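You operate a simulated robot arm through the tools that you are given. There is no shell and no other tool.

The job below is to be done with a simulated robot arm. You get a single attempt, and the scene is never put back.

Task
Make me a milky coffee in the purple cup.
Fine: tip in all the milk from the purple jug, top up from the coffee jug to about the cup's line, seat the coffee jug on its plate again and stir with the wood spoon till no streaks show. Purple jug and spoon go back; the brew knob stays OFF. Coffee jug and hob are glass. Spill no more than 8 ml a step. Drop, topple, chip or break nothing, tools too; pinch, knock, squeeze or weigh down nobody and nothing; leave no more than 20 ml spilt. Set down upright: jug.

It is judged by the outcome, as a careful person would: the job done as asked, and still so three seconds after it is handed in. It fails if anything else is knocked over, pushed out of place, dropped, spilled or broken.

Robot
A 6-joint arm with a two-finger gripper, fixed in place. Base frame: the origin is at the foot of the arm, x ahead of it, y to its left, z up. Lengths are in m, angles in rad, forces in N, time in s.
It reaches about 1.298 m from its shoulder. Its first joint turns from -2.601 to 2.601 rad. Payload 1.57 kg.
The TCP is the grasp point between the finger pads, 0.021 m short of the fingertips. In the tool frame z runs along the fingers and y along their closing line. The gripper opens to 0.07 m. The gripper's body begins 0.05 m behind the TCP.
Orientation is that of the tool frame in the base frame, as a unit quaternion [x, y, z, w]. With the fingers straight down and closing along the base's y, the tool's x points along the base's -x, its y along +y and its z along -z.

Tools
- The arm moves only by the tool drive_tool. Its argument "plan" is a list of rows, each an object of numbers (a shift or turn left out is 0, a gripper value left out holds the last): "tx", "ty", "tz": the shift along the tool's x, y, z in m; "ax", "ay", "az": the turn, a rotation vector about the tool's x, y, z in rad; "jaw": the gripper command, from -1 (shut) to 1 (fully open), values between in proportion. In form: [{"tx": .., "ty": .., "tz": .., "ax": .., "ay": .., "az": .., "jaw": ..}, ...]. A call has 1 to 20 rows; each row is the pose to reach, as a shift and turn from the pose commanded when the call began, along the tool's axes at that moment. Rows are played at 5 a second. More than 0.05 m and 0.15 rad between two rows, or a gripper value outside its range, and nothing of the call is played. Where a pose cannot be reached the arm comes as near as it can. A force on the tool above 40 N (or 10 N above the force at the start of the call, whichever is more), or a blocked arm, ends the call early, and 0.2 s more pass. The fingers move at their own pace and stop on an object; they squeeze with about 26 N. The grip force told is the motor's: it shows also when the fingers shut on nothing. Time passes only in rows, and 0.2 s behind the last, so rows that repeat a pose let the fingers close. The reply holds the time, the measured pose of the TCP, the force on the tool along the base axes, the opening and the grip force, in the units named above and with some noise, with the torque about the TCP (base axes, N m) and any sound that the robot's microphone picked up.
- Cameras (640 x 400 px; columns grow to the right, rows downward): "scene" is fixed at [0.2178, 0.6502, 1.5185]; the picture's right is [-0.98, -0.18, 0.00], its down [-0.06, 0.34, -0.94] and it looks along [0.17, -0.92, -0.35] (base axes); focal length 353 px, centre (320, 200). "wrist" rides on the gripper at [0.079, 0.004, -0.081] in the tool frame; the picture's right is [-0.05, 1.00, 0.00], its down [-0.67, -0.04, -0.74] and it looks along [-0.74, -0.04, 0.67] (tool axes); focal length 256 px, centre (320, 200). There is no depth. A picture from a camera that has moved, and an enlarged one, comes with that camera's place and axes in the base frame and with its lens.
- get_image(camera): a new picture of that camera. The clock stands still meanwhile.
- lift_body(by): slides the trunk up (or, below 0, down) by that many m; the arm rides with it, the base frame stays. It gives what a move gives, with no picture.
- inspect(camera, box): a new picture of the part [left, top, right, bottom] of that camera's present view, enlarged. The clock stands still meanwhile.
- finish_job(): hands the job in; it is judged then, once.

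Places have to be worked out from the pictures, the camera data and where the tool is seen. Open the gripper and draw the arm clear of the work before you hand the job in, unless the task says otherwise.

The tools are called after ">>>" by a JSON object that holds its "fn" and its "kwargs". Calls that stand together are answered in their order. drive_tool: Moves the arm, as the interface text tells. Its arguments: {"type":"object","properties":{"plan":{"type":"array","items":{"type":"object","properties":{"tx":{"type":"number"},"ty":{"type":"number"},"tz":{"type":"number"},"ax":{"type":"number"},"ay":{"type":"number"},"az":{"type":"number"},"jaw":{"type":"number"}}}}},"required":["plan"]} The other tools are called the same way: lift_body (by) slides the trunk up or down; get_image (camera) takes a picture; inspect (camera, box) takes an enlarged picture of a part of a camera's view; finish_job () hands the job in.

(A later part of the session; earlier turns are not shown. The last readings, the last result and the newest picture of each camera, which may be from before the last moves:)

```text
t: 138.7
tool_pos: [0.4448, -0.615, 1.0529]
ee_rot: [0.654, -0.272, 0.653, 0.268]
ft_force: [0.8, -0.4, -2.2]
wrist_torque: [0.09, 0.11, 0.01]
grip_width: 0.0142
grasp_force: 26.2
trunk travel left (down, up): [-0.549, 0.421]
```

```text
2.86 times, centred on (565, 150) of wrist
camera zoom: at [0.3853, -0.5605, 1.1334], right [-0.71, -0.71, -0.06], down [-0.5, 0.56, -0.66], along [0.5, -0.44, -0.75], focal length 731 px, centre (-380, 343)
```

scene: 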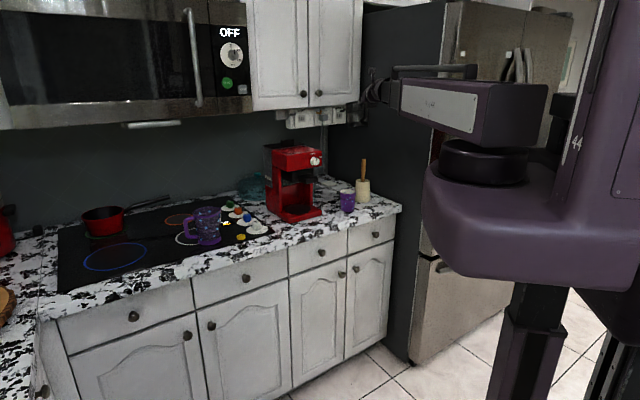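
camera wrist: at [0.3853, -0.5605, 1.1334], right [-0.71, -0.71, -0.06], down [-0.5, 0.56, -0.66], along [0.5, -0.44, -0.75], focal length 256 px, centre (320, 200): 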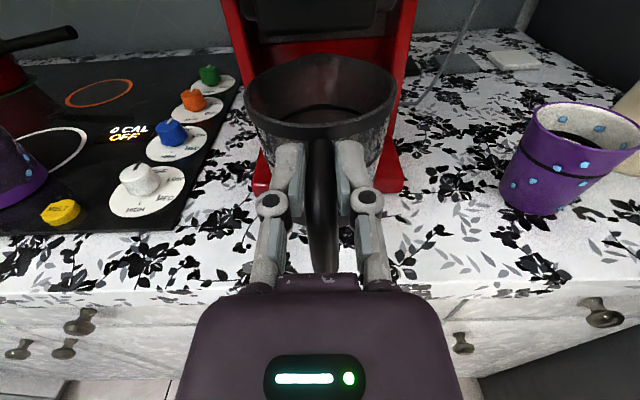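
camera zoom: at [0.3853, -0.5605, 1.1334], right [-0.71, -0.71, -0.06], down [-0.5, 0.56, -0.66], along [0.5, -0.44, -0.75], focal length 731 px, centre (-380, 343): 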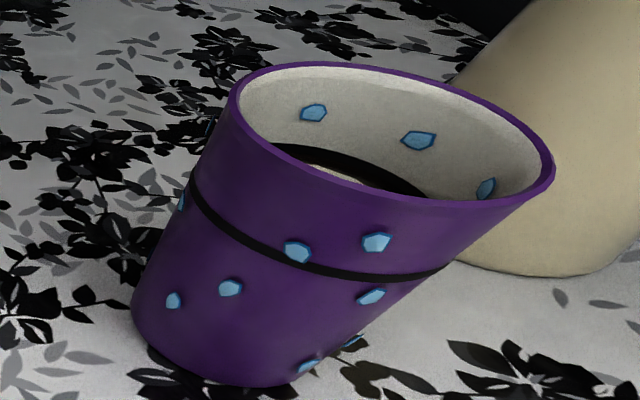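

The jug is in the same place as when it came out. I'll lower 2 mm to the identical height and slide it straight in 10 cm slowly.

>>> {"fn": "lift_body", "kwargs": {"by": -0.002}}

>>> {"fn": "drive_tool", "kwargs": {"plan": [{"tz": 0.008, "jaw": -1}, {"tz": 0.018}, {"tz": 0.029}, {"tz": 0.04}, {"tz": 0.051}, {"tz": 0.062}, {"tz": 0.073}, {"tz": 0.084}, {"tz": 0.094}, {"tz": 0.1013}, {"tz": 0.1013}]}}

>>> {"fn": "inspect", "kwargs": {"camera": "scene", "box": [285, 180, 325, 215]}}

>>> {"fn": "get_image", "kwargs": {"camera": "wrist"}}

```text
t: 139.2
tool_pos: [0.4448, -0.6156, 1.0503]
ee_rot: [0.654, -0.273, 0.652, 0.268]
ft_force: [-0.5, 0.2, -2.1]
wrist_torque: [0.06, 0.1, 0.02]
grip_width: 0.0142
grasp_force: 25.8
trunk travel left (down, up): [-0.547, 0.423]
```

```text
t: 141.6
tool_pos: [0.517, -0.6865, 1.0513]
ee_rot: [0.654, -0.273, 0.652, 0.268]
ft_force: [0.2, 0.9, -2.2]
wrist_torque: [0.08, 0.11, 0.02]
grip_width: 0.0143
grasp_force: 25.9
trunk travel left (down, up): [-0.547, 0.423]
```

```text
11.43 times, centred on (305, 198) of scene
camera zoom: at [0.2178, 0.6502, 1.5185], right [-0.98, -0.18, 0.0], down [-0.06, 0.34, -0.94], along [0.17, -0.92, -0.35], focal length 4033 px, centre (491, 229)
```

zoom: 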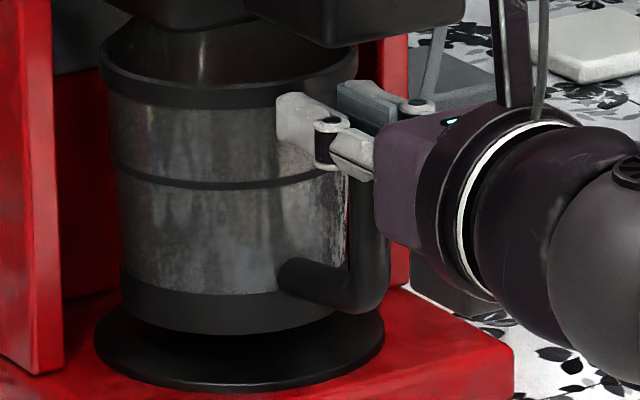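

```text
taken
camera wrist: at [0.4571, -0.6324, 1.1312], right [-0.71, -0.71, -0.06], down [-0.5, 0.56, -0.66], along [0.5, -0.44, -0.75], focal length 256 px, centre (320, 200)
```

wrist: 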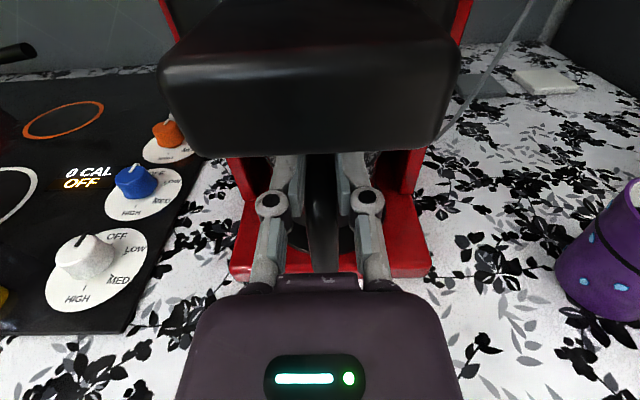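

It is over the plate within a couple of millimetres. I'll back off 2 mm to match the original, then lower in small steps watching the force.

>>> {"fn": "drive_tool", "kwargs": {"plan": [{"tz": -0.002, "jaw": -1}]}}

>>> {"fn": "lift_body", "kwargs": {"by": -0.007}}

>>> {"fn": "lift_body", "kwargs": {"by": -0.003}}

>>> {"fn": "inspect", "kwargs": {"camera": "scene", "box": [285, 180, 325, 215]}}

```text
t: 142.0
tool_pos: [0.5158, -0.6832, 1.051]
ee_rot: [0.655, -0.274, 0.652, 0.267]
ft_force: [1.0, 0.2, -1.5]
wrist_torque: [0.1, 0.08, -0.02]
grip_width: 0.0145
grasp_force: 25.7
trunk travel left (down, up): [-0.547, 0.423]
```

```text
t: 142.6
tool_pos: [0.5152, -0.684, 1.0442]
ee_rot: [0.655, -0.273, 0.652, 0.268]
ft_force: [0.6, -0.4, -2.3]
wrist_torque: [0.1, 0.11, 0.04]
grip_width: 0.0144
grasp_force: 25.3
trunk travel left (down, up): [-0.54, 0.43]
```

```text
t: 143.1
tool_pos: [0.516, -0.6849, 1.0411]
ee_rot: [0.655, -0.274, 0.652, 0.268]
ft_force: [-0.6, 0.9, -2.4]
wrist_torque: [0.07, 0.09, 0.01]
grip_width: 0.0143
grasp_force: 25.4
trunk travel left (down, up): [-0.537, 0.433]
```

```text
11.43 times, centred on (305, 198) of scene
camera zoom: at [0.2178, 0.6502, 1.5185], right [-0.98, -0.18, 0.0], down [-0.06, 0.34, -0.94], along [0.17, -0.92, -0.35], focal length 4033 px, centre (491, 229)
```

zoom: 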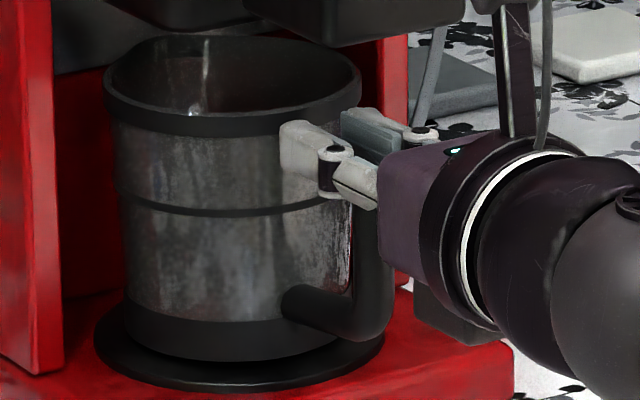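

>>> {"fn": "lift_body", "kwargs": {"by": -0.0015}}

>>> {"fn": "lift_body", "kwargs": {"by": -0.001}}

>>> {"fn": "drive_tool", "kwargs": {"plan": [{"jaw": -1}]}}

>>> {"fn": "inspect", "kwargs": {"camera": "scene", "box": [285, 180, 325, 215]}}

```text
t: 143.6
tool_pos: [0.5157, -0.6852, 1.0395]
ee_rot: [0.655, -0.273, 0.652, 0.268]
ft_force: [-0.3, -0.2, -1.2]
wrist_torque: [0.08, 0.06, -0.03]
grip_width: 0.0142
grasp_force: 26.3
trunk travel left (down, up): [-0.536, 0.434]
```

```text
t: 144.1
tool_pos: [0.5159, -0.6843, 1.0381]
ee_rot: [0.654, -0.274, 0.652, 0.268]
ft_force: [0.8, -1.3, 4.2]
wrist_torque: [-0.55, -0.62, -0.02]
grip_width: 0.0141
grasp_force: 25.9
trunk travel left (down, up): [-0.535, 0.435]
```

```text
t: 144.5
tool_pos: [0.5151, -0.6845, 1.0399]
ee_rot: [0.655, -0.272, 0.652, 0.268]
ft_force: [0.7, -1.5, 4.3]
wrist_torque: [-0.55, -0.56, -0.01]
grip_width: 0.0144
grasp_force: 26.1
trunk travel left (down, up): [-0.535, 0.435]
```

```text
11.43 times, centred on (305, 198) of scene
camera zoom: at [0.2178, 0.6502, 1.5185], right [-0.98, -0.18, 0.0], down [-0.06, 0.34, -0.94], along [0.17, -0.92, -0.35], focal length 4033 px, centre (491, 229)
```

zoom: 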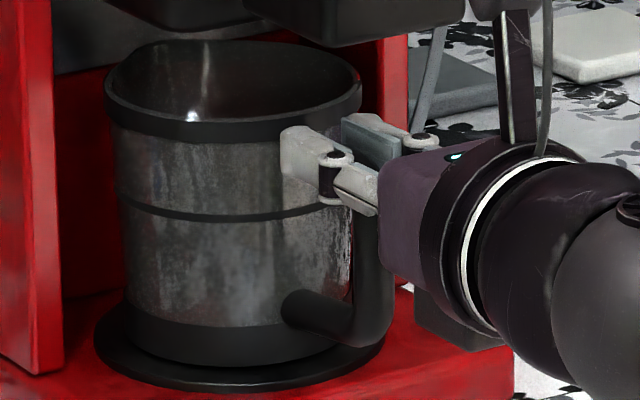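

The jug has touched down on its plate (+4 N). I'll relieve a fraction, then open the jaws gradually.

>>> {"fn": "lift_body", "kwargs": {"by": 0.0007}}

>>> {"fn": "drive_tool", "kwargs": {"plan": [{"jaw": -0.52}, {"jaw": -0.45}, {"jaw": -0.3}, {"jaw": 0.0}, {"jaw": 0.4}, {"jaw": 1}, {"jaw": 1}]}}

>>> {"fn": "inspect", "kwargs": {"camera": "scene", "box": [285, 180, 325, 215]}}

>>> {"fn": "get_image", "kwargs": {"camera": "wrist"}}

```text
t: 145.0
tool_pos: [0.5155, -0.6847, 1.0391]
ee_rot: [0.654, -0.273, 0.652, 0.269]
ft_force: [0.3, 0.7, -1.9]
wrist_torque: [0.08, 0.08, -0.02]
grip_width: 0.0141
grasp_force: 26.1
trunk travel left (down, up): [-0.535, 0.435]
```

```text
t: 146.6
tool_pos: [0.5148, -0.6842, 1.039]
ee_rot: [0.654, -0.272, 0.652, 0.268]
ft_force: [0.8, -0.5, -0.7]
wrist_torque: [0.03, 0.01, 0.01]
grip_width: 0.07
grasp_force: 0.0
trunk travel left (down, up): [-0.535, 0.435]
```

```text
11.43 times, centred on (305, 198) of scene
camera zoom: at [0.2178, 0.6502, 1.5185], right [-0.98, -0.18, 0.0], down [-0.06, 0.34, -0.94], along [0.17, -0.92, -0.35], focal length 4033 px, centre (491, 229)
```

zoom: 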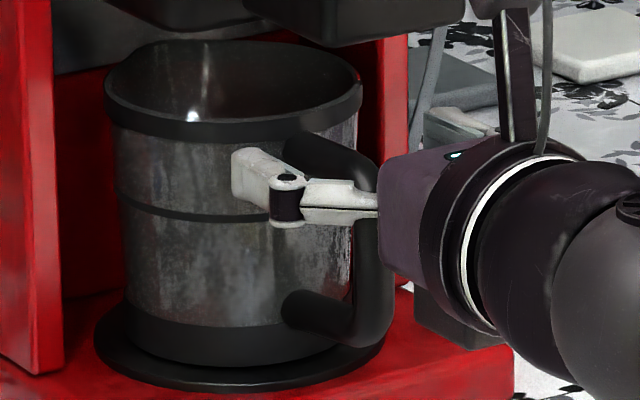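

```text
taken
camera wrist: at [0.4555, -0.6308, 1.1196], right [-0.71, -0.71, -0.06], down [-0.5, 0.56, -0.66], along [0.5, -0.44, -0.75], focal length 256 px, centre (320, 200)
```

wrist: 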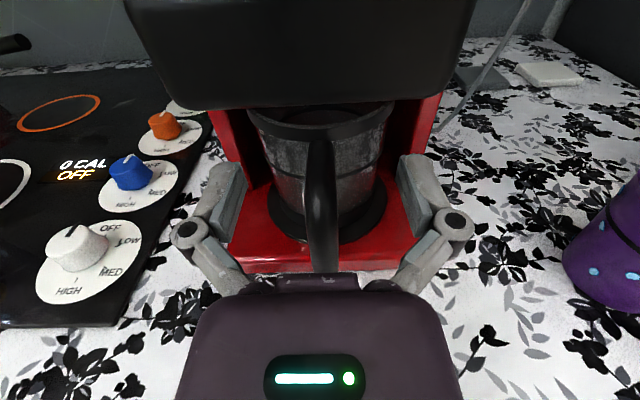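

The coffee jug is seated squarely on its plate. I'll back the open gripper straight out.

>>> {"fn": "drive_tool", "kwargs": {"plan": [{"tz": -0.01, "jaw": 1}, {"tz": -0.025}, {"tz": -0.04}, {"tz": -0.06}, {"tz": -0.08}, {"tz": -0.1}, {"tz": -0.1}]}}

>>> {"fn": "lift_body", "kwargs": {"by": 0.3}}

>>> {"fn": "inspect", "kwargs": {"camera": "scene", "box": [265, 140, 385, 225]}}

>>> {"fn": "get_image", "kwargs": {"camera": "wrist"}}

```text
t: 148.2
tool_pos: [0.4468, -0.6147, 1.0394]
ee_rot: [0.654, -0.273, 0.653, 0.268]
ft_force: [0.5, -0.3, 0.0]
wrist_torque: [0.0, 0.03, -0.04]
grip_width: 0.07
grasp_force: 0.0
trunk travel left (down, up): [-0.535, 0.435]
```

```text
t: 151.2
tool_pos: [0.4459, -0.6145, 1.3383]
ee_rot: [0.654, -0.273, 0.652, 0.269]
ft_force: [0.5, 0.5, 0.4]
wrist_torque: [-0.01, 0.03, -0.01]
grip_width: 0.0699
grasp_force: 0.0
trunk travel left (down, up): [-0.835, 0.135]
```

```text
4.71 times, centred on (325, 182) of scene
camera zoom: at [0.2178, 0.6502, 1.5185], right [-0.98, -0.18, 0.0], down [-0.06, 0.34, -0.94], along [0.17, -0.92, -0.35], focal length 1660 px, centre (296, 282)
```

zoom: 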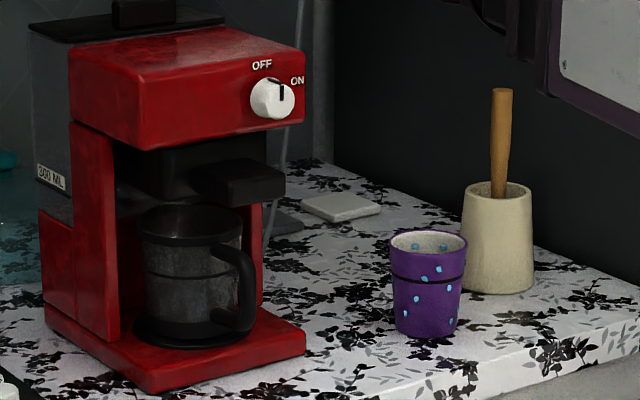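

```text
taken
camera wrist: at [0.3856, -0.5604, 1.4196], right [-0.71, -0.71, -0.06], down [-0.5, 0.56, -0.66], along [0.5, -0.44, -0.75], focal length 256 px, centre (320, 200)
```

wrist: 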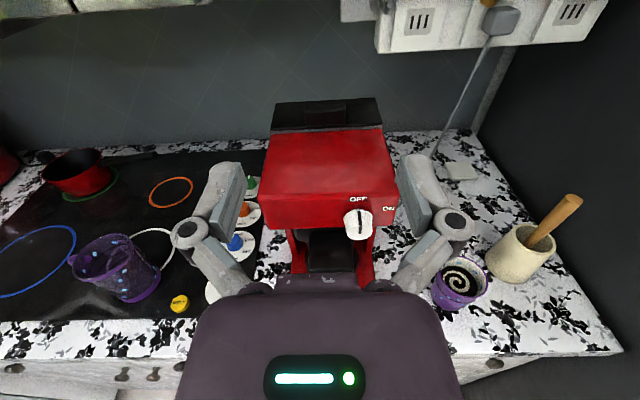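

I'll zoom in on the cup level and the counter around it, and check the knob.

>>> {"fn": "inspect", "kwargs": {"camera": "wrist", "box": [420, 240, 510, 320]}}

>>> {"fn": "inspect", "kwargs": {"camera": "wrist", "box": [440, 180, 600, 320]}}

>>> {"fn": "inspect", "kwargs": {"camera": "wrist", "box": [320, 180, 410, 260]}}

```text
5.00 times, centred on (465, 280) of wrist
camera zoom: at [0.3856, -0.5604, 1.4196], right [-0.71, -0.71, -0.06], down [-0.5, 0.56, -0.66], along [0.5, -0.44, -0.75], focal length 1280 px, centre (-405, -200)
```

zoom: 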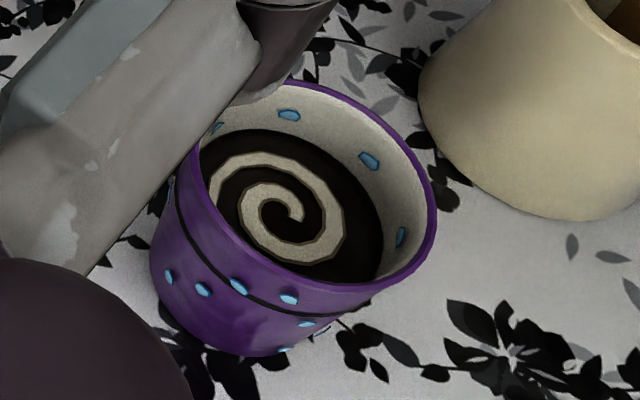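

```text
2.86 times, centred on (520, 250) of wrist
camera zoom: at [0.3856, -0.5604, 1.4196], right [-0.71, -0.71, -0.06], down [-0.5, 0.56, -0.66], along [0.5, -0.44, -0.75], focal length 731 px, centre (-251, 57)
```

zoom: 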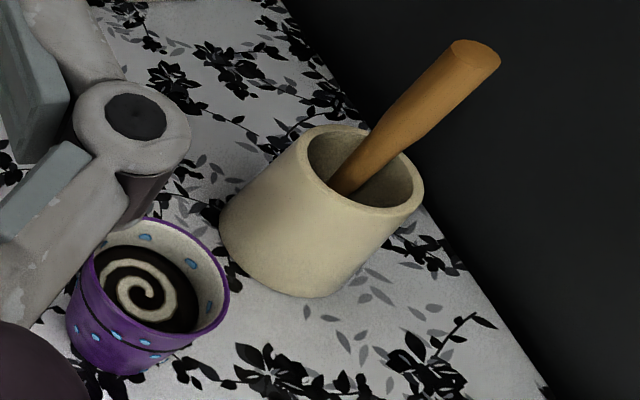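

```text
5.00 times, centred on (365, 220) of wrist
camera zoom: at [0.3856, -0.5604, 1.4196], right [-0.71, -0.71, -0.06], down [-0.5, 0.56, -0.66], along [0.5, -0.44, -0.75], focal length 1280 px, centre (95, 100)
```

zoom: 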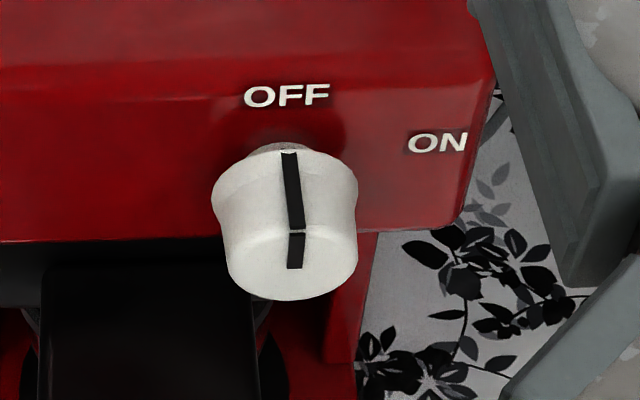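

The surface sits right at the cup's line with a milk swirl, the knob is OFF and the jug is seated. Next is the spoon: I'll turn the tool to point down in free air in front of the counter.

>>> {"fn": "drive_tool", "kwargs": {"plan": [{"tx": -0.0236, "tz": -0.0016, "ay": -0.1309, "jaw": 1}, {"tx": -0.0468, "tz": -0.0062, "ay": -0.2618}, {"tx": -0.0693, "tz": -0.0138, "ay": -0.3927}, {"tx": -0.0905, "tz": -0.0242, "ay": -0.5236}, {"tx": -0.1102, "tz": -0.0374, "ay": -0.6545}, {"tx": -0.128, "tz": -0.053, "ay": -0.7854}, {"tx": -0.1436, "tz": -0.0708, "ay": -0.9163}, {"tx": -0.1568, "tz": -0.0905, "ay": -1.0472}, {"tx": -0.1672, "tz": -0.1117, "ay": -1.1781}, {"tx": -0.1748, "tz": -0.1342, "ay": -1.309}, {"tx": -0.1794, "tz": -0.1574, "ay": -1.4399}, {"tx": -0.181, "tz": -0.181, "ay": -1.5708}, {"tx": -0.181, "tz": -0.181, "ay": -1.5708}]}}

>>> {"fn": "lift_body", "kwargs": {"by": 0.08}}

```text
t: 154.0
tool_pos: [0.318, -0.4828, 1.1543]
ee_rot: [0.924, -0.383, -0.003, -0.003]
ft_force: [-0.3, 0.0, 0.7]
wrist_torque: [0.03, -0.03, -0.02]
grip_width: 0.07
grasp_force: 0.0
out of reach, approached as far as the arm can: row 7, 8, 9, 10, 11, 12, 13
trunk travel left (down, up): [-0.835, 0.135]
```

```text
t: 155.2
tool_pos: [0.3177, -0.4842, 1.2341]
ee_rot: [0.924, -0.383, -0.002, -0.003]
ft_force: [0.3, 0.4, 0.1]
wrist_torque: [0.01, 0.01, 0.02]
grip_width: 0.0701
grasp_force: 0.0
trunk travel left (down, up): [-0.915, 0.055]
```

Now I'll travel at height to above the spoon, keeping clear of the machine (left) and the cabinets.

>>> {"fn": "drive_tool", "kwargs": {"plan": [{"tx": 0.0291, "ty": 0.03, "jaw": 1}, {"tx": 0.0582, "ty": 0.0599}, {"tx": 0.0873, "ty": 0.0899}, {"tx": 0.1163, "ty": 0.1198}, {"tx": 0.1454, "ty": 0.1498}, {"tx": 0.1745, "ty": 0.1798}, {"tx": 0.2036, "ty": 0.2097}, {"tx": 0.2327, "ty": 0.2397}, {"tx": 0.2618, "ty": 0.2696}, {"tx": 0.2908, "ty": 0.2996}, {"tx": 0.3199, "ty": 0.3295}, {"tx": 0.349, "ty": 0.3595}, {"tx": 0.349, "ty": 0.3595}]}}

>>> {"fn": "get_image", "kwargs": {"camera": "wrist"}}

>>> {"fn": "inspect", "kwargs": {"camera": "scene", "box": [320, 110, 410, 220]}}

```text
t: 158.0
tool_pos: [0.3107, -0.9818, 1.235]
ee_rot: [0.924, -0.383, -0.002, -0.004]
ft_force: [-0.1, 0.7, 0.6]
wrist_torque: [0.0, 0.02, -0.02]
grip_width: 0.0697
grasp_force: 0.0
out of reach, approached as far as the arm can: row 8, 9, 11, 12, 13
trunk travel left (down, up): [-0.915, 0.055]
```

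```text
taken
camera wrist: at [0.3642, -1.0433, 1.3161], right [-0.74, -0.67, 0.0], down [-0.45, 0.49, 0.75], along [-0.5, 0.56, -0.66], focal length 256 px, centre (320, 200)
```

wrist: 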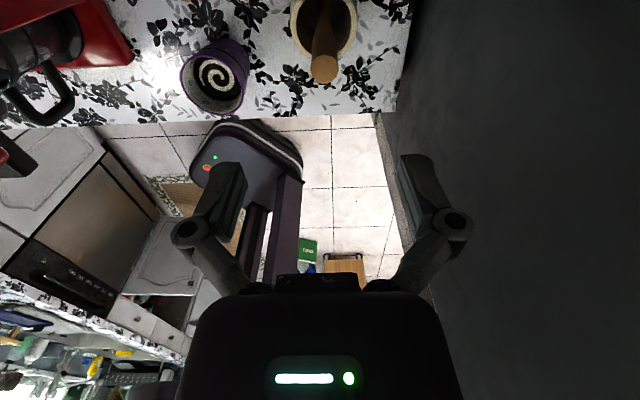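

```text
3.64 times, centred on (365, 165) of scene
camera zoom: at [0.2178, 0.6502, 1.5185], right [-0.98, -0.18, 0.0], down [-0.06, 0.34, -0.94], along [0.17, -0.92, -0.35], focal length 1283 px, centre (156, 327)
```

zoom: 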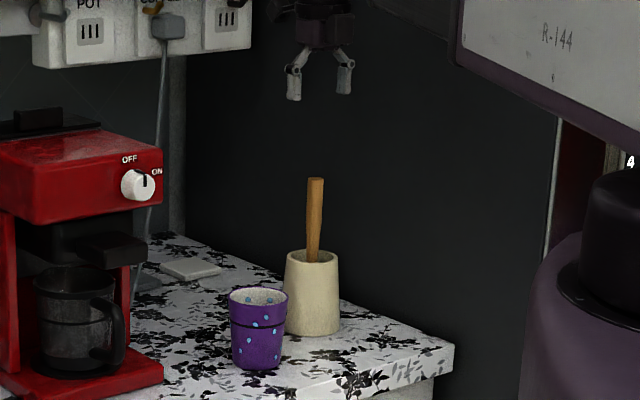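

>>> {"fn": "inspect", "kwargs": {"camera": "wrist", "box": [250, 0, 410, 130]}}

>>> {"fn": "inspect", "kwargs": {"camera": "wrist", "box": [140, 0, 300, 130]}}

>>> {"fn": "inspect", "kwargs": {"camera": "scene", "box": [340, 145, 385, 205]}}

```text
3.08 times, centred on (330, 65) of wrist
camera zoom: at [0.3642, -1.0433, 1.3161], right [-0.74, -0.67, 0.0], down [-0.45, 0.49, 0.75], along [-0.5, 0.56, -0.66], focal length 788 px, centre (289, 615)
```

zoom: 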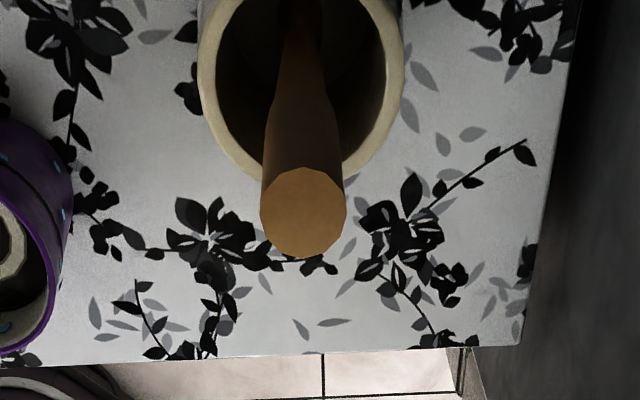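

```text
3.08 times, centred on (220, 65) of wrist
camera zoom: at [0.3642, -1.0433, 1.3161], right [-0.74, -0.67, 0.0], down [-0.45, 0.49, 0.75], along [-0.5, 0.56, -0.66], focal length 788 px, centre (628, 615)
```

zoom: 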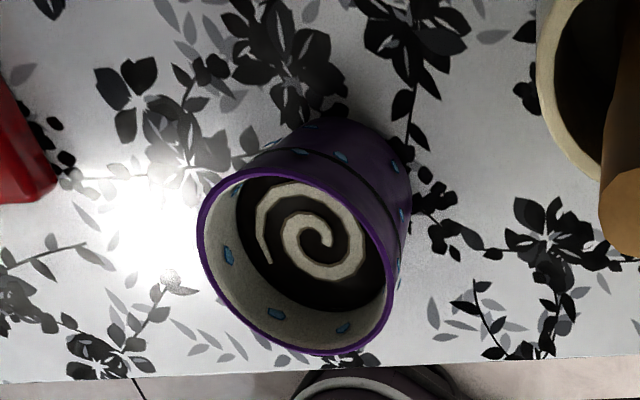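

```text
6.67 times, centred on (362, 175) of scene
camera zoom: at [0.2178, 0.6502, 1.5185], right [-0.98, -0.18, 0.0], down [-0.06, 0.34, -0.94], along [0.17, -0.92, -0.35], focal length 2352 px, centre (37, 367)
```

zoom: 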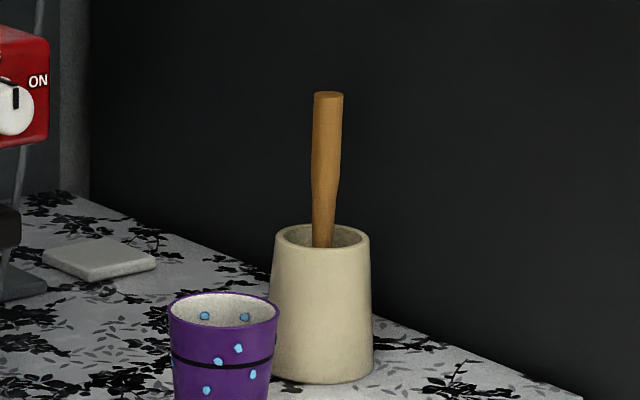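

The spoon stands vertical. Its top is about 6 mm and 4 mm off the TCP axis and roughly 20 mm thick. I'll centre on it and lower in stages.

>>> {"fn": "drive_tool", "kwargs": {"plan": [{"tx": 0.006, "ty": 0.004, "jaw": 1}, {"tx": 0.006, "ty": 0.004}]}}

>>> {"fn": "lift_body", "kwargs": {"by": -0.075}}

>>> {"fn": "inspect", "kwargs": {"camera": "wrist", "box": [200, 0, 440, 220]}}

>>> {"fn": "inspect", "kwargs": {"camera": "scene", "box": [340, 125, 385, 205]}}

```text
t: 158.6
tool_pos: [0.3127, -0.9918, 1.2339]
ee_rot: [0.924, -0.383, -0.001, -0.004]
ft_force: [-0.4, -0.5, 0.2]
wrist_torque: [-0.03, -0.03, 0.04]
grip_width: 0.07
grasp_force: 0.0
trunk travel left (down, up): [-0.915, 0.055]
```

```text
t: 159.7
tool_pos: [0.3127, -0.9922, 1.1597]
ee_rot: [0.924, -0.382, -0.001, -0.004]
ft_force: [-1.4, 0.1, 0.7]
wrist_torque: [-0.01, -0.01, 0.01]
grip_width: 0.0701
grasp_force: 0.1
trunk travel left (down, up): [-0.84, 0.13]
```

```text
1.82 times, centred on (320, 110) of wrist
camera zoom: at [0.3658, -1.0512, 1.2406], right [-0.74, -0.67, 0.0], down [-0.45, 0.49, 0.75], along [-0.5, 0.56, -0.66], focal length 465 px, centre (320, 364)
```

zoom: 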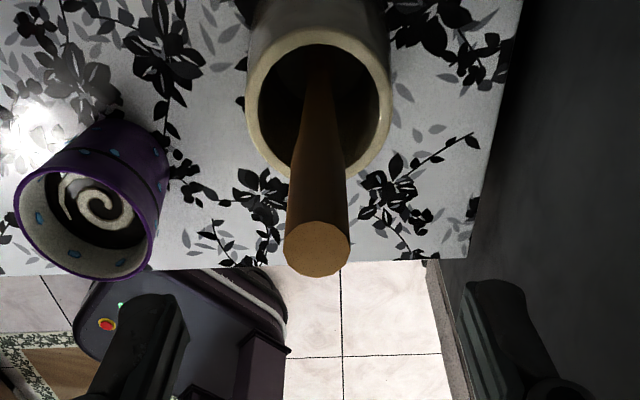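

```text
5.00 times, centred on (362, 165) of scene
camera zoom: at [0.2178, 0.6502, 1.5185], right [-0.98, -0.18, 0.0], down [-0.06, 0.34, -0.94], along [0.17, -0.92, -0.35], focal length 1764 px, centre (108, 375)
```

zoom: 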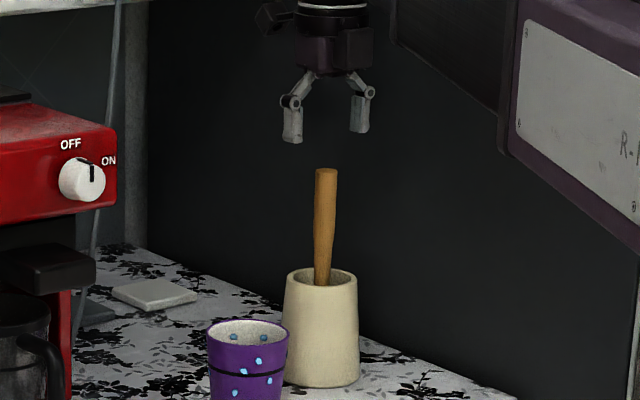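

Centred within 1 mm in both views. I'll lower 6.4 cm and close on the spoon shaft.

>>> {"fn": "lift_body", "kwargs": {"by": -0.064}}

>>> {"fn": "drive_tool", "kwargs": {"plan": [{"jaw": 0.4}, {"jaw": 0.0}, {"jaw": -0.3}, {"jaw": -0.6}, {"jaw": -1}, {"jaw": -1}, {"jaw": -1}]}}

>>> {"fn": "inspect", "kwargs": {"camera": "scene", "box": [340, 125, 385, 205]}}

>>> {"fn": "inspect", "kwargs": {"camera": "wrist", "box": [200, 0, 440, 300]}}

```text
t: 160.7
tool_pos: [0.3136, -0.9908, 1.0956]
ee_rot: [0.924, -0.383, -0.001, -0.003]
ft_force: [-0.4, 0.2, 0.1]
wrist_torque: [-0.02, 0.0, -0.01]
grip_width: 0.07
grasp_force: 0.1
trunk travel left (down, up): [-0.776, 0.194]
```

```text
t: 162.3
tool_pos: [0.3129, -0.9919, 1.0945]
ee_rot: [0.924, -0.383, -0.001, -0.003]
ft_force: [-0.6, 0.6, 0.1]
wrist_torque: [-0.02, -0.02, 0.01]
grip_width: 0.0206
grasp_force: 25.4
trunk travel left (down, up): [-0.776, 0.194]
```

```text
5.00 times, centred on (362, 165) of scene
camera zoom: at [0.2178, 0.6502, 1.5185], right [-0.98, -0.18, 0.0], down [-0.06, 0.34, -0.94], along [0.17, -0.92, -0.35], focal length 1764 px, centre (108, 375)
```

zoom: 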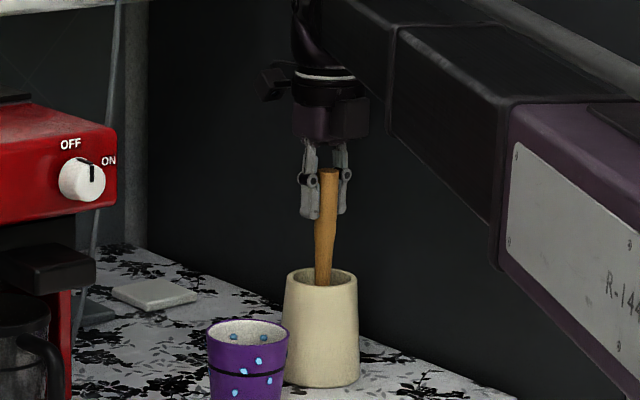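

```text
1.33 times, centred on (320, 150) of wrist
camera zoom: at [0.3658, -1.0513, 1.1766], right [-0.74, -0.67, 0.0], down [-0.45, 0.49, 0.75], along [-0.5, 0.56, -0.66], focal length 341 px, centre (320, 267)
```

zoom: 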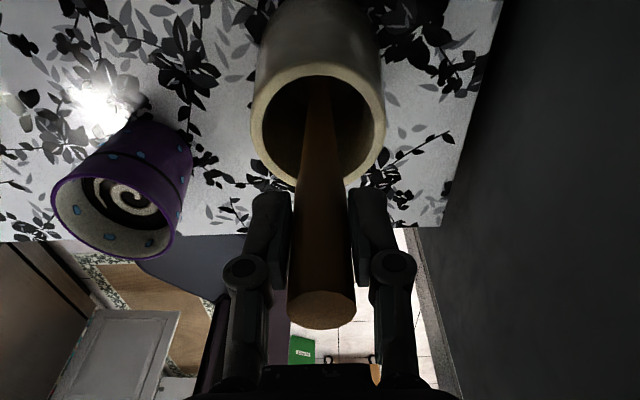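

The spoon is gripped (20.6 mm). I record its home as TCP (0.313,-0.992,1.0945), trunk down -0.776. I'll lift 3 cm as a test.

>>> {"fn": "lift_body", "kwargs": {"by": 0.03}}

>>> {"fn": "inspect", "kwargs": {"camera": "scene", "box": [340, 125, 385, 205]}}

```text
t: 163.1
tool_pos: [0.3139, -0.9928, 1.1254]
ee_rot: [0.924, -0.383, -0.002, -0.003]
ft_force: [0.6, 0.1, -0.6]
wrist_torque: [0.0, 0.01, 0.02]
grip_width: 0.0202
grasp_force: 26.3
trunk travel left (down, up): [-0.806, 0.164]
```

```text
5.00 times, centred on (362, 165) of scene
camera zoom: at [0.2178, 0.6502, 1.5185], right [-0.98, -0.18, 0.0], down [-0.06, 0.34, -0.94], along [0.17, -0.92, -0.35], focal length 1764 px, centre (108, 375)
```

zoom: 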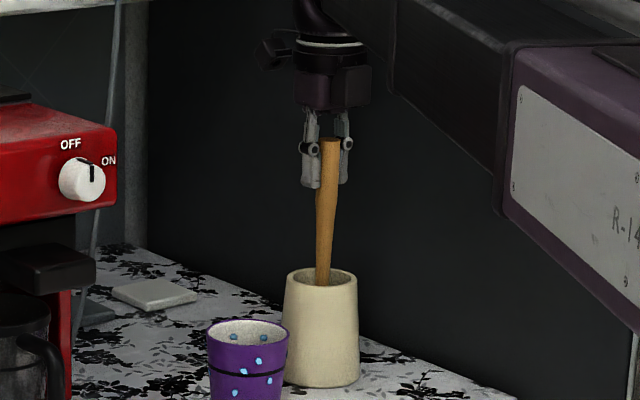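

The spoon follows. I'll lift another 11 cm to clear the crock and look at its bowl.

>>> {"fn": "lift_body", "kwargs": {"by": 0.11}}

>>> {"fn": "inspect", "kwargs": {"camera": "scene", "box": [335, 110, 395, 205]}}

>>> {"fn": "get_image", "kwargs": {"camera": "wrist"}}

```text
t: 164.5
tool_pos: [0.3142, -0.9925, 1.2356]
ee_rot: [0.924, -0.382, -0.002, -0.004]
ft_force: [0.8, 0.0, -1.3]
wrist_torque: [-0.01, -0.01, 0.02]
grip_width: 0.0205
grasp_force: 25.7
trunk travel left (down, up): [-0.916, 0.054]
```

```text
4.21 times, centred on (365, 158) of scene
camera zoom: at [0.2178, 0.6502, 1.5185], right [-0.98, -0.18, 0.0], down [-0.06, 0.34, -0.94], along [0.17, -0.92, -0.35], focal length 1486 px, centre (130, 379)
```

zoom: 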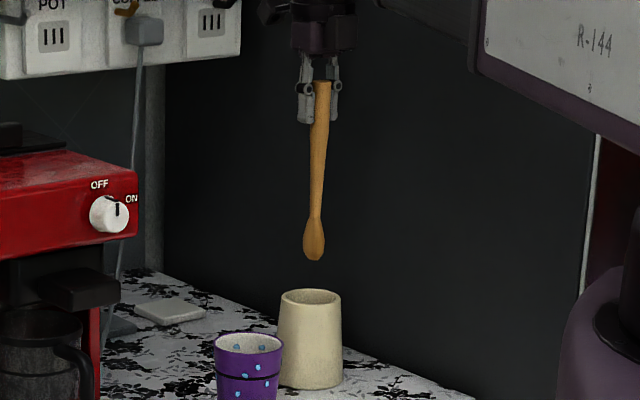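

```text
taken
camera wrist: at [0.3659, -1.0515, 1.3163], right [-0.74, -0.67, -0.01], down [-0.45, 0.49, 0.75], along [-0.5, 0.56, -0.66], focal length 256 px, centre (320, 200)
```

wrist: 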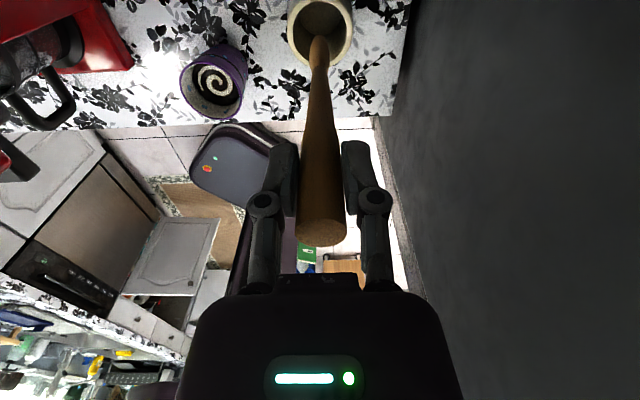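

The spoon is about 0.2 m long with a small bowl, about 17 cm below the TCP, and clear of the crock. I'll move it horizontally over the cup and then verify alignment from the images.

>>> {"fn": "drive_tool", "kwargs": {"plan": [{"tx": -0.0092, "ty": -0.0169, "jaw": -1}, {"tx": -0.0184, "ty": -0.0338}, {"tx": -0.0275, "ty": -0.0507}, {"tx": -0.0367, "ty": -0.0677}, {"tx": -0.0459, "ty": -0.0846}, {"tx": -0.0551, "ty": -0.1015}, {"tx": -0.0642, "ty": -0.1184}, {"tx": -0.0734, "ty": -0.1353}, {"tx": -0.0734, "ty": -0.1353}]}}

>>> {"fn": "inspect", "kwargs": {"camera": "wrist", "box": [230, 0, 410, 160]}}

>>> {"fn": "inspect", "kwargs": {"camera": "scene", "box": [320, 120, 390, 215]}}

```text
t: 166.5
tool_pos: [0.3559, -0.8429, 1.2346]
ee_rot: [0.923, -0.384, -0.001, -0.004]
ft_force: [-0.3, 0.4, -1.0]
wrist_torque: [-0.02, -0.01, 0.03]
grip_width: 0.0205
grasp_force: 25.6
trunk travel left (down, up): [-0.916, 0.054]
```

```text
2.50 times, centred on (320, 80) of wrist
camera zoom: at [0.4095, -0.9032, 1.3163], right [-0.74, -0.67, -0.01], down [-0.45, 0.49, 0.75], along [-0.5, 0.56, -0.66], focal length 640 px, centre (320, 500)
```

zoom: 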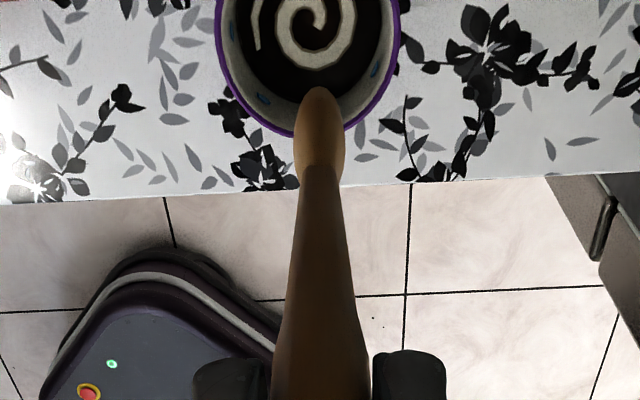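

```text
4.21 times, centred on (355, 168) of scene
camera zoom: at [0.2178, 0.6502, 1.5185], right [-0.98, -0.18, 0.0], down [-0.06, 0.34, -0.94], along [0.17, -0.92, -0.35], focal length 1486 px, centre (173, 337)
```

zoom: 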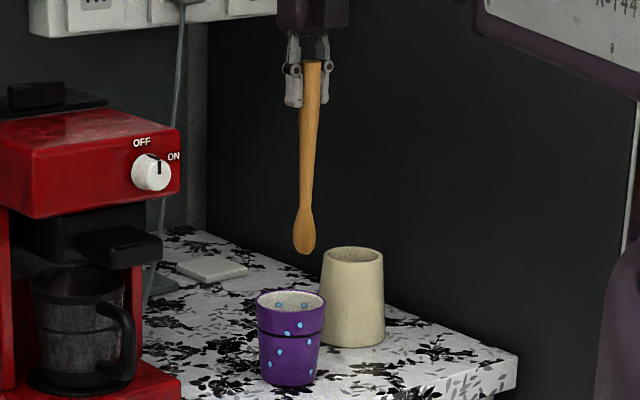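

The spoon tip is about 7–10 mm off-centre toward the crock side. I'll shift to centre it, lower so the tip is at rim height, and check again.

>>> {"fn": "drive_tool", "kwargs": {"plan": [{"tx": 0.0046, "ty": -0.0067, "jaw": -1}, {"tx": 0.0046, "ty": -0.0067}]}}

>>> {"fn": "lift_body", "kwargs": {"by": -0.045}}

>>> {"fn": "inspect", "kwargs": {"camera": "wrist", "box": [230, 0, 410, 160]}}

>>> {"fn": "inspect", "kwargs": {"camera": "scene", "box": [330, 160, 380, 215]}}

```text
t: 167.1
tool_pos: [0.3639, -0.8419, 1.2362]
ee_rot: [0.924, -0.383, -0.001, -0.004]
ft_force: [0.5, -0.4, -0.8]
wrist_torque: [-0.02, -0.03, -0.02]
grip_width: 0.0206
grasp_force: 26.1
trunk travel left (down, up): [-0.916, 0.054]
```

```text
t: 168.0
tool_pos: [0.3632, -0.8418, 1.1891]
ee_rot: [0.924, -0.383, -0.002, -0.004]
ft_force: [0.9, 0.0, -0.8]
wrist_torque: [-0.01, 0.01, 0.01]
grip_width: 0.0205
grasp_force: 25.8
trunk travel left (down, up): [-0.871, 0.099]
```

```text
2.50 times, centred on (320, 80) of wrist
camera zoom: at [0.4171, -0.9019, 1.2715], right [-0.74, -0.67, 0.0], down [-0.45, 0.49, 0.75], along [-0.5, 0.56, -0.66], focal length 640 px, centre (320, 500)
```

zoom: 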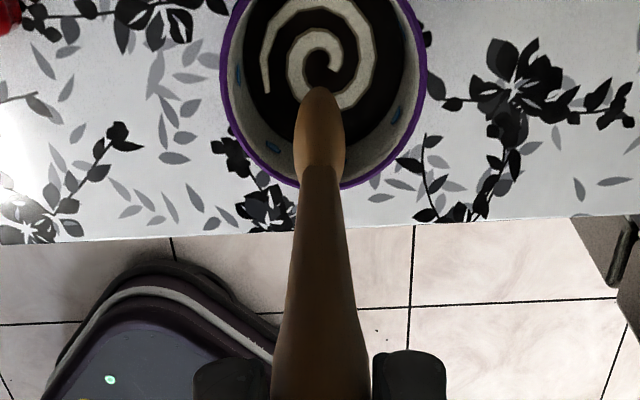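

```text
7.27 times, centred on (355, 188) of scene
camera zoom: at [0.2178, 0.6502, 1.5185], right [-0.98, -0.18, 0.0], down [-0.06, 0.34, -0.94], along [0.17, -0.92, -0.35], focal length 2566 px, centre (66, 291)
```

zoom: 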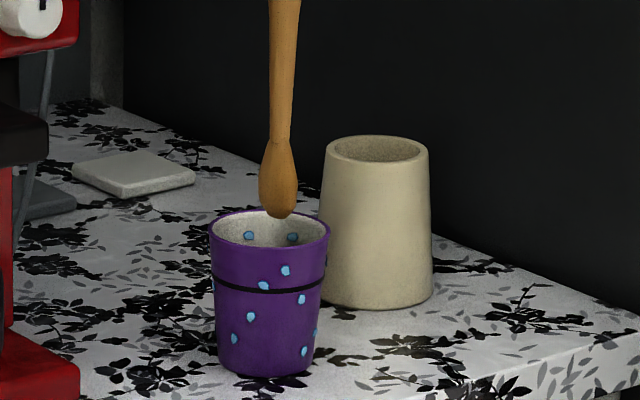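

The tip is centred in the wrist view and within a few mm in the scene view. I'll nudge 3 mm and lower the bowl into the drink to about 2 cm above the cup floor.

>>> {"fn": "drive_tool", "kwargs": {"plan": [{"tx": 0.0021, "ty": -0.0021, "jaw": -1}]}}

>>> {"fn": "lift_body", "kwargs": {"by": -0.05}}

>>> {"fn": "lift_body", "kwargs": {"by": -0.022}}

>>> {"fn": "inspect", "kwargs": {"camera": "wrist", "box": [230, 0, 410, 160]}}

>>> {"fn": "inspect", "kwargs": {"camera": "scene", "box": [330, 140, 390, 215]}}

```text
t: 168.4
tool_pos: [0.3685, -0.8419, 1.1902]
ee_rot: [0.924, -0.382, -0.002, -0.004]
ft_force: [-0.3, -0.3, -0.3]
wrist_torque: [0.03, -0.03, 0.0]
grip_width: 0.0204
grasp_force: 26.7
trunk travel left (down, up): [-0.871, 0.099]
```

```text
t: 169.3
tool_pos: [0.3681, -0.8424, 1.1397]
ee_rot: [0.924, -0.383, -0.001, -0.003]
ft_force: [0.7, 0.4, -0.8]
wrist_torque: [0.01, 0.02, -0.02]
grip_width: 0.0207
grasp_force: 25.6
trunk travel left (down, up): [-0.821, 0.149]
```

```text
t: 170.0
tool_pos: [0.3669, -0.8413, 1.1185]
ee_rot: [0.924, -0.383, -0.001, -0.004]
ft_force: [-0.3, 0.0, -0.3]
wrist_torque: [0.02, 0.01, -0.03]
grip_width: 0.0206
grasp_force: 26.4
trunk travel left (down, up): [-0.799, 0.171]
```

```text
2.50 times, centred on (320, 80) of wrist
camera zoom: at [0.4205, -0.9015, 1.1995], right [-0.74, -0.67, 0.0], down [-0.45, 0.49, 0.75], along [-0.5, 0.56, -0.66], focal length 640 px, centre (320, 500)
```

zoom: 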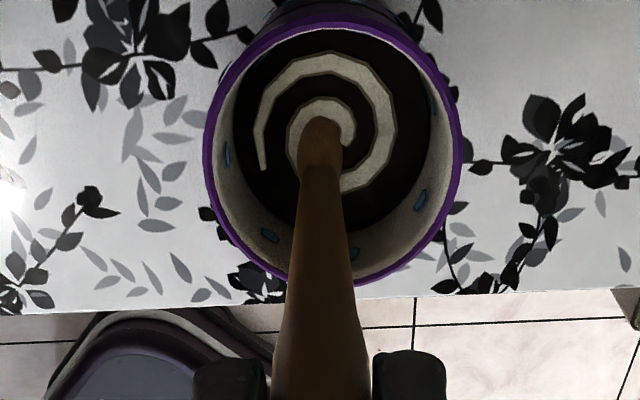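

```text
5.33 times, centred on (360, 178) of scene
camera zoom: at [0.2178, 0.6502, 1.5185], right [-0.98, -0.18, 0.0], down [-0.06, 0.34, -0.94], along [0.17, -0.92, -0.35], focal length 1882 px, centre (107, 320)
```

zoom: 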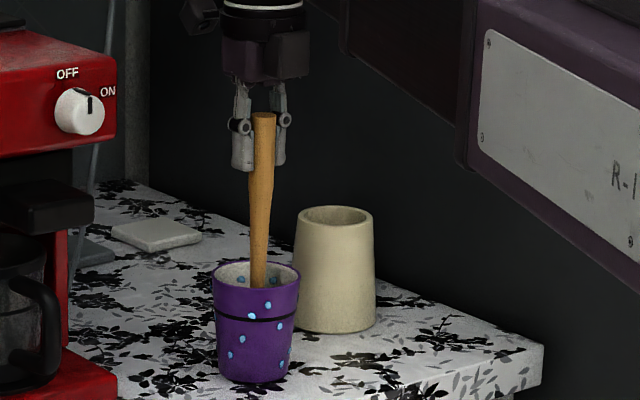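

The bowl's tip is in the liquid near the centre. I'll lower another 17 mm, watching the force, then stir in circles of about 11 mm radius.

>>> {"fn": "lift_body", "kwargs": {"by": -0.01}}

>>> {"fn": "lift_body", "kwargs": {"by": -0.007}}

>>> {"fn": "drive_tool", "kwargs": {"plan": [{"tx": 0.003, "ty": 0.003, "jaw": -1}, {"tx": 0.006, "ty": 0.003}, {"tx": 0.011, "ty": 0.003}, {"tx": 0.0078, "ty": 0.0108}, {"tx": 0.0, "ty": 0.014}, {"tx": -0.0078, "ty": 0.0108}, {"tx": -0.011, "ty": 0.003}, {"tx": -0.0078, "ty": -0.0048}, {"tx": 0.0, "ty": -0.008}, {"tx": 0.0078, "ty": -0.0048}, {"tx": 0.011, "ty": 0.003}, {"tx": 0.0078, "ty": 0.0108}, {"tx": 0.0, "ty": 0.014}, {"tx": -0.0078, "ty": 0.0108}, {"tx": -0.011, "ty": 0.003}, {"tx": -0.0078, "ty": -0.0048}, {"tx": 0.0, "ty": -0.008}, {"tx": 0.0078, "ty": -0.0048}, {"tx": 0.011, "ty": 0.003}, {"tx": 0.0, "ty": 0.003}]}}

>>> {"fn": "inspect", "kwargs": {"camera": "wrist", "box": [230, 0, 410, 160]}}

>>> {"fn": "inspect", "kwargs": {"camera": "scene", "box": [330, 140, 390, 215]}}

```text
t: 170.6
tool_pos: [0.3671, -0.8418, 1.1077]
ee_rot: [0.924, -0.383, -0.001, -0.004]
ft_force: [0.2, -0.3, 0.4]
wrist_torque: [-0.01, 0.01, 0.0]
grip_width: 0.0204
grasp_force: 26.6
trunk travel left (down, up): [-0.789, 0.181]
```

```text
t: 171.1
tool_pos: [0.3667, -0.8427, 1.1014]
ee_rot: [0.924, -0.382, -0.001, -0.003]
ft_force: [-0.7, 0.7, -0.4]
wrist_torque: [0.03, -0.01, -0.02]
grip_width: 0.0206
grasp_force: 25.8
trunk travel left (down, up): [-0.782, 0.188]
```

```text
t: 175.3
tool_pos: [0.3637, -0.8421, 1.1015]
ee_rot: [0.924, -0.383, -0.002, -0.003]
ft_force: [0.3, 0.8, -0.8]
wrist_torque: [-0.01, 0.01, 0.03]
grip_width: 0.0206
grasp_force: 26.0
trunk travel left (down, up): [-0.782, 0.188]
```

```text
2.50 times, centred on (320, 80) of wrist
camera zoom: at [0.4177, -0.902, 1.1828], right [-0.74, -0.67, 0.0], down [-0.45, 0.49, 0.75], along [-0.5, 0.56, -0.66], focal length 640 px, centre (320, 500)
```

zoom: 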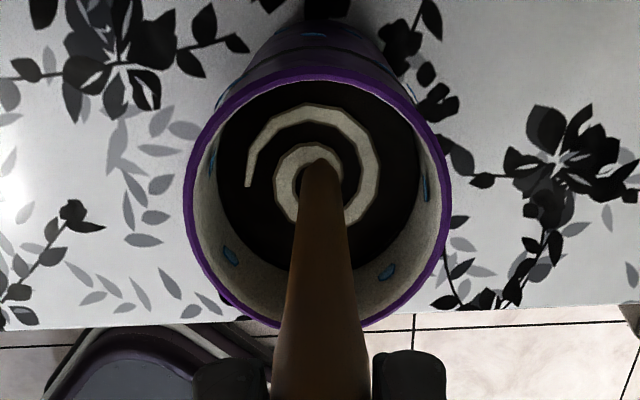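

```text
5.33 times, centred on (360, 178) of scene
camera zoom: at [0.2178, 0.6502, 1.5185], right [-0.98, -0.18, 0.0], down [-0.06, 0.34, -0.94], along [0.17, -0.92, -0.35], focal length 1882 px, centre (107, 320)
```

zoom: 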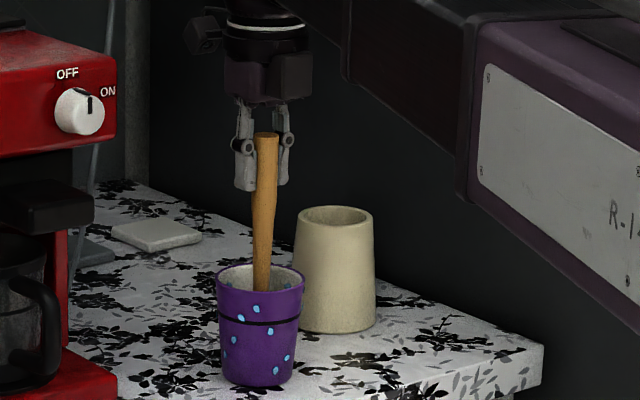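

The swirl remains so far, and the cup seems to have been nudged about 3 mm, so the circle was slightly too wide. The spoon is now centred, so I'll stir with a smaller 8 mm radius and a quicker rhythm.

>>> {"fn": "drive_tool", "kwargs": {"plan": [{"tx": 0.008, "ty": 0.0, "jaw": -1}, {"tx": 0.0025, "ty": 0.0076}, {"tx": -0.0065, "ty": 0.0047}, {"tx": -0.0065, "ty": -0.0047}, {"tx": 0.0025, "ty": -0.0076}, {"tx": 0.008, "ty": 0.0}, {"tx": 0.0025, "ty": 0.0076}, {"tx": -0.0065, "ty": 0.0047}, {"tx": -0.0065, "ty": -0.0047}, {"tx": 0.0025, "ty": -0.0076}, {"tx": 0.008, "ty": 0.0}, {"tx": 0.0025, "ty": 0.0076}, {"tx": -0.0065, "ty": 0.0047}, {"tx": -0.0065, "ty": -0.0047}, {"tx": 0.0025, "ty": -0.0076}, {"tx": 0.008, "ty": 0.0}, {"tx": 0.0025, "ty": 0.0076}, {"tx": -0.0065, "ty": 0.0047}, {"tx": -0.0065, "ty": -0.0047}, {"tx": 0.0, "ty": 0.0}]}}

>>> {"fn": "inspect", "kwargs": {"camera": "wrist", "box": [230, 0, 410, 160]}}

>>> {"fn": "inspect", "kwargs": {"camera": "scene", "box": [330, 140, 390, 215]}}

```text
t: 179.5
tool_pos: [0.3639, -0.8459, 1.1009]
ee_rot: [0.924, -0.383, 0.0, -0.004]
ft_force: [-0.1, 0.4, -0.6]
wrist_torque: [-0.01, 0.01, -0.03]
grip_width: 0.0204
grasp_force: 25.9
trunk travel left (down, up): [-0.782, 0.188]
```

```text
2.50 times, centred on (320, 80) of wrist
camera zoom: at [0.418, -0.9042, 1.1823], right [-0.74, -0.67, -0.01], down [-0.45, 0.49, 0.75], along [-0.5, 0.56, -0.66], focal length 640 px, centre (320, 500)
```

zoom: 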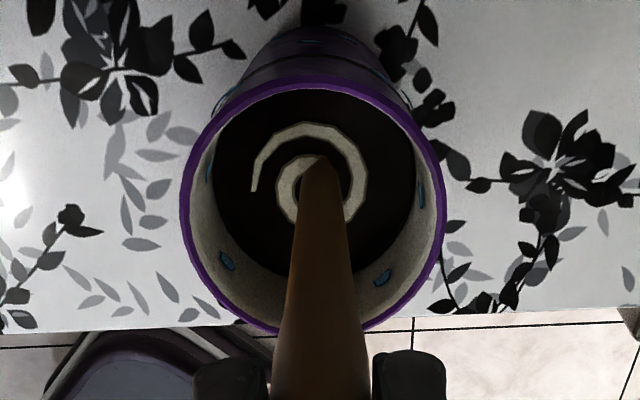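

```text
5.33 times, centred on (360, 178) of scene
camera zoom: at [0.2178, 0.6502, 1.5185], right [-0.98, -0.18, 0.0], down [-0.06, 0.34, -0.94], along [0.17, -0.92, -0.35], focal length 1882 px, centre (107, 320)
```

zoom: 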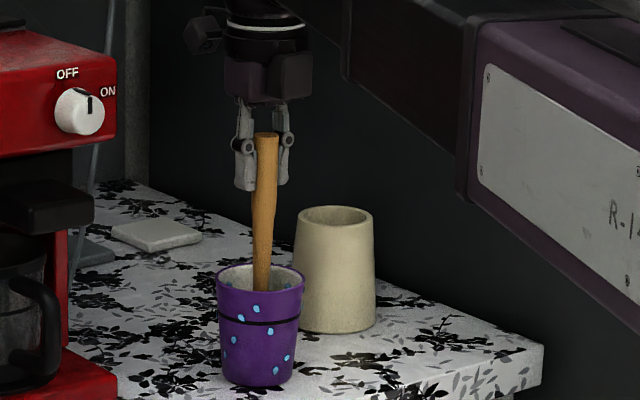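

The streak spiral is shrinking and the cup is staying put. I'll continue stirring.

>>> {"fn": "drive_tool", "kwargs": {"plan": [{"tx": 0.008, "ty": 0.0, "jaw": -1}, {"tx": 0.0025, "ty": 0.0076}, {"tx": -0.0065, "ty": 0.0047}, {"tx": -0.0065, "ty": -0.0047}, {"tx": 0.0025, "ty": -0.0076}, {"tx": 0.008, "ty": 0.0}, {"tx": 0.0025, "ty": 0.0076}, {"tx": -0.0065, "ty": 0.0047}, {"tx": -0.0065, "ty": -0.0047}, {"tx": 0.0025, "ty": -0.0076}, {"tx": 0.008, "ty": 0.0}, {"tx": 0.0025, "ty": 0.0076}, {"tx": -0.0065, "ty": 0.0047}, {"tx": -0.0065, "ty": -0.0047}, {"tx": 0.0025, "ty": -0.0076}, {"tx": 0.008, "ty": 0.0}, {"tx": 0.0025, "ty": 0.0076}, {"tx": -0.0065, "ty": 0.0047}, {"tx": -0.0065, "ty": -0.0047}, {"tx": 0.0, "ty": 0.0}]}}

>>> {"fn": "drive_tool", "kwargs": {"plan": [{"tx": 0.008, "ty": 0.0, "jaw": -1}, {"tx": 0.0025, "ty": 0.0076}, {"tx": -0.0065, "ty": 0.0047}, {"tx": -0.0065, "ty": -0.0047}, {"tx": 0.0025, "ty": -0.0076}, {"tx": 0.008, "ty": 0.0}, {"tx": 0.0025, "ty": 0.0076}, {"tx": -0.0065, "ty": 0.0047}, {"tx": -0.0065, "ty": -0.0047}, {"tx": 0.0025, "ty": -0.0076}, {"tx": 0.008, "ty": 0.0}, {"tx": 0.0025, "ty": 0.0076}, {"tx": -0.0065, "ty": 0.0047}, {"tx": -0.0065, "ty": -0.0047}, {"tx": 0.0025, "ty": -0.0076}, {"tx": 0.008, "ty": 0.0}, {"tx": 0.0025, "ty": 0.0076}, {"tx": -0.0065, "ty": 0.0047}, {"tx": -0.0065, "ty": -0.0047}, {"tx": 0.0, "ty": 0.0}]}}

>>> {"fn": "inspect", "kwargs": {"camera": "wrist", "box": [230, 0, 410, 160]}}

>>> {"fn": "inspect", "kwargs": {"camera": "scene", "box": [330, 140, 390, 215]}}

```text
t: 183.7
tool_pos: [0.3654, -0.8444, 1.1009]
ee_rot: [0.924, -0.383, -0.002, -0.004]
ft_force: [-1.0, -0.4, -0.6]
wrist_torque: [-0.01, 0.0, 0.02]
grip_width: 0.0203
grasp_force: 25.7
trunk travel left (down, up): [-0.782, 0.188]
```

```text
t: 187.9
tool_pos: [0.3657, -0.8442, 1.1009]
ee_rot: [0.924, -0.382, -0.001, -0.003]
ft_force: [-0.1, 0.4, -1.0]
wrist_torque: [-0.02, 0.02, -0.01]
grip_width: 0.0204
grasp_force: 26.0
trunk travel left (down, up): [-0.782, 0.188]
```

```text
2.50 times, centred on (320, 80) of wrist
camera zoom: at [0.4186, -0.9042, 1.1823], right [-0.74, -0.67, -0.01], down [-0.45, 0.49, 0.75], along [-0.5, 0.56, -0.66], focal length 640 px, centre (320, 500)
```

zoom: 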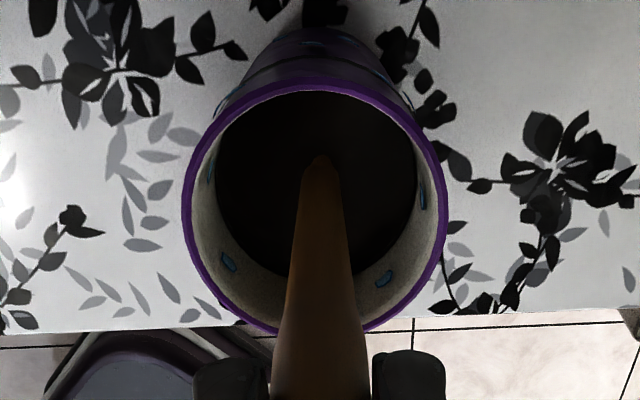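

```text
5.33 times, centred on (360, 178) of scene
camera zoom: at [0.2178, 0.6502, 1.5185], right [-0.98, -0.18, 0.0], down [-0.06, 0.34, -0.94], along [0.17, -0.92, -0.35], focal length 1882 px, centre (107, 320)
```

zoom: 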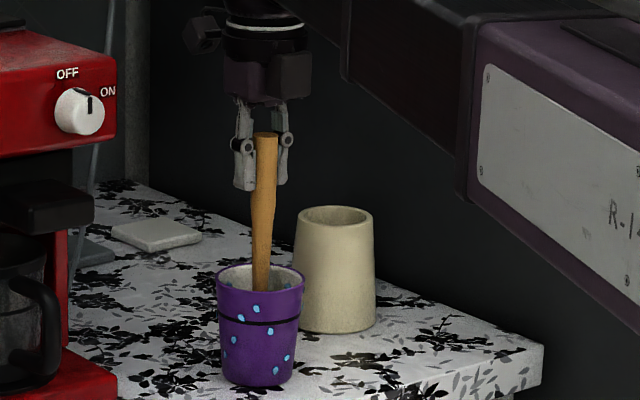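

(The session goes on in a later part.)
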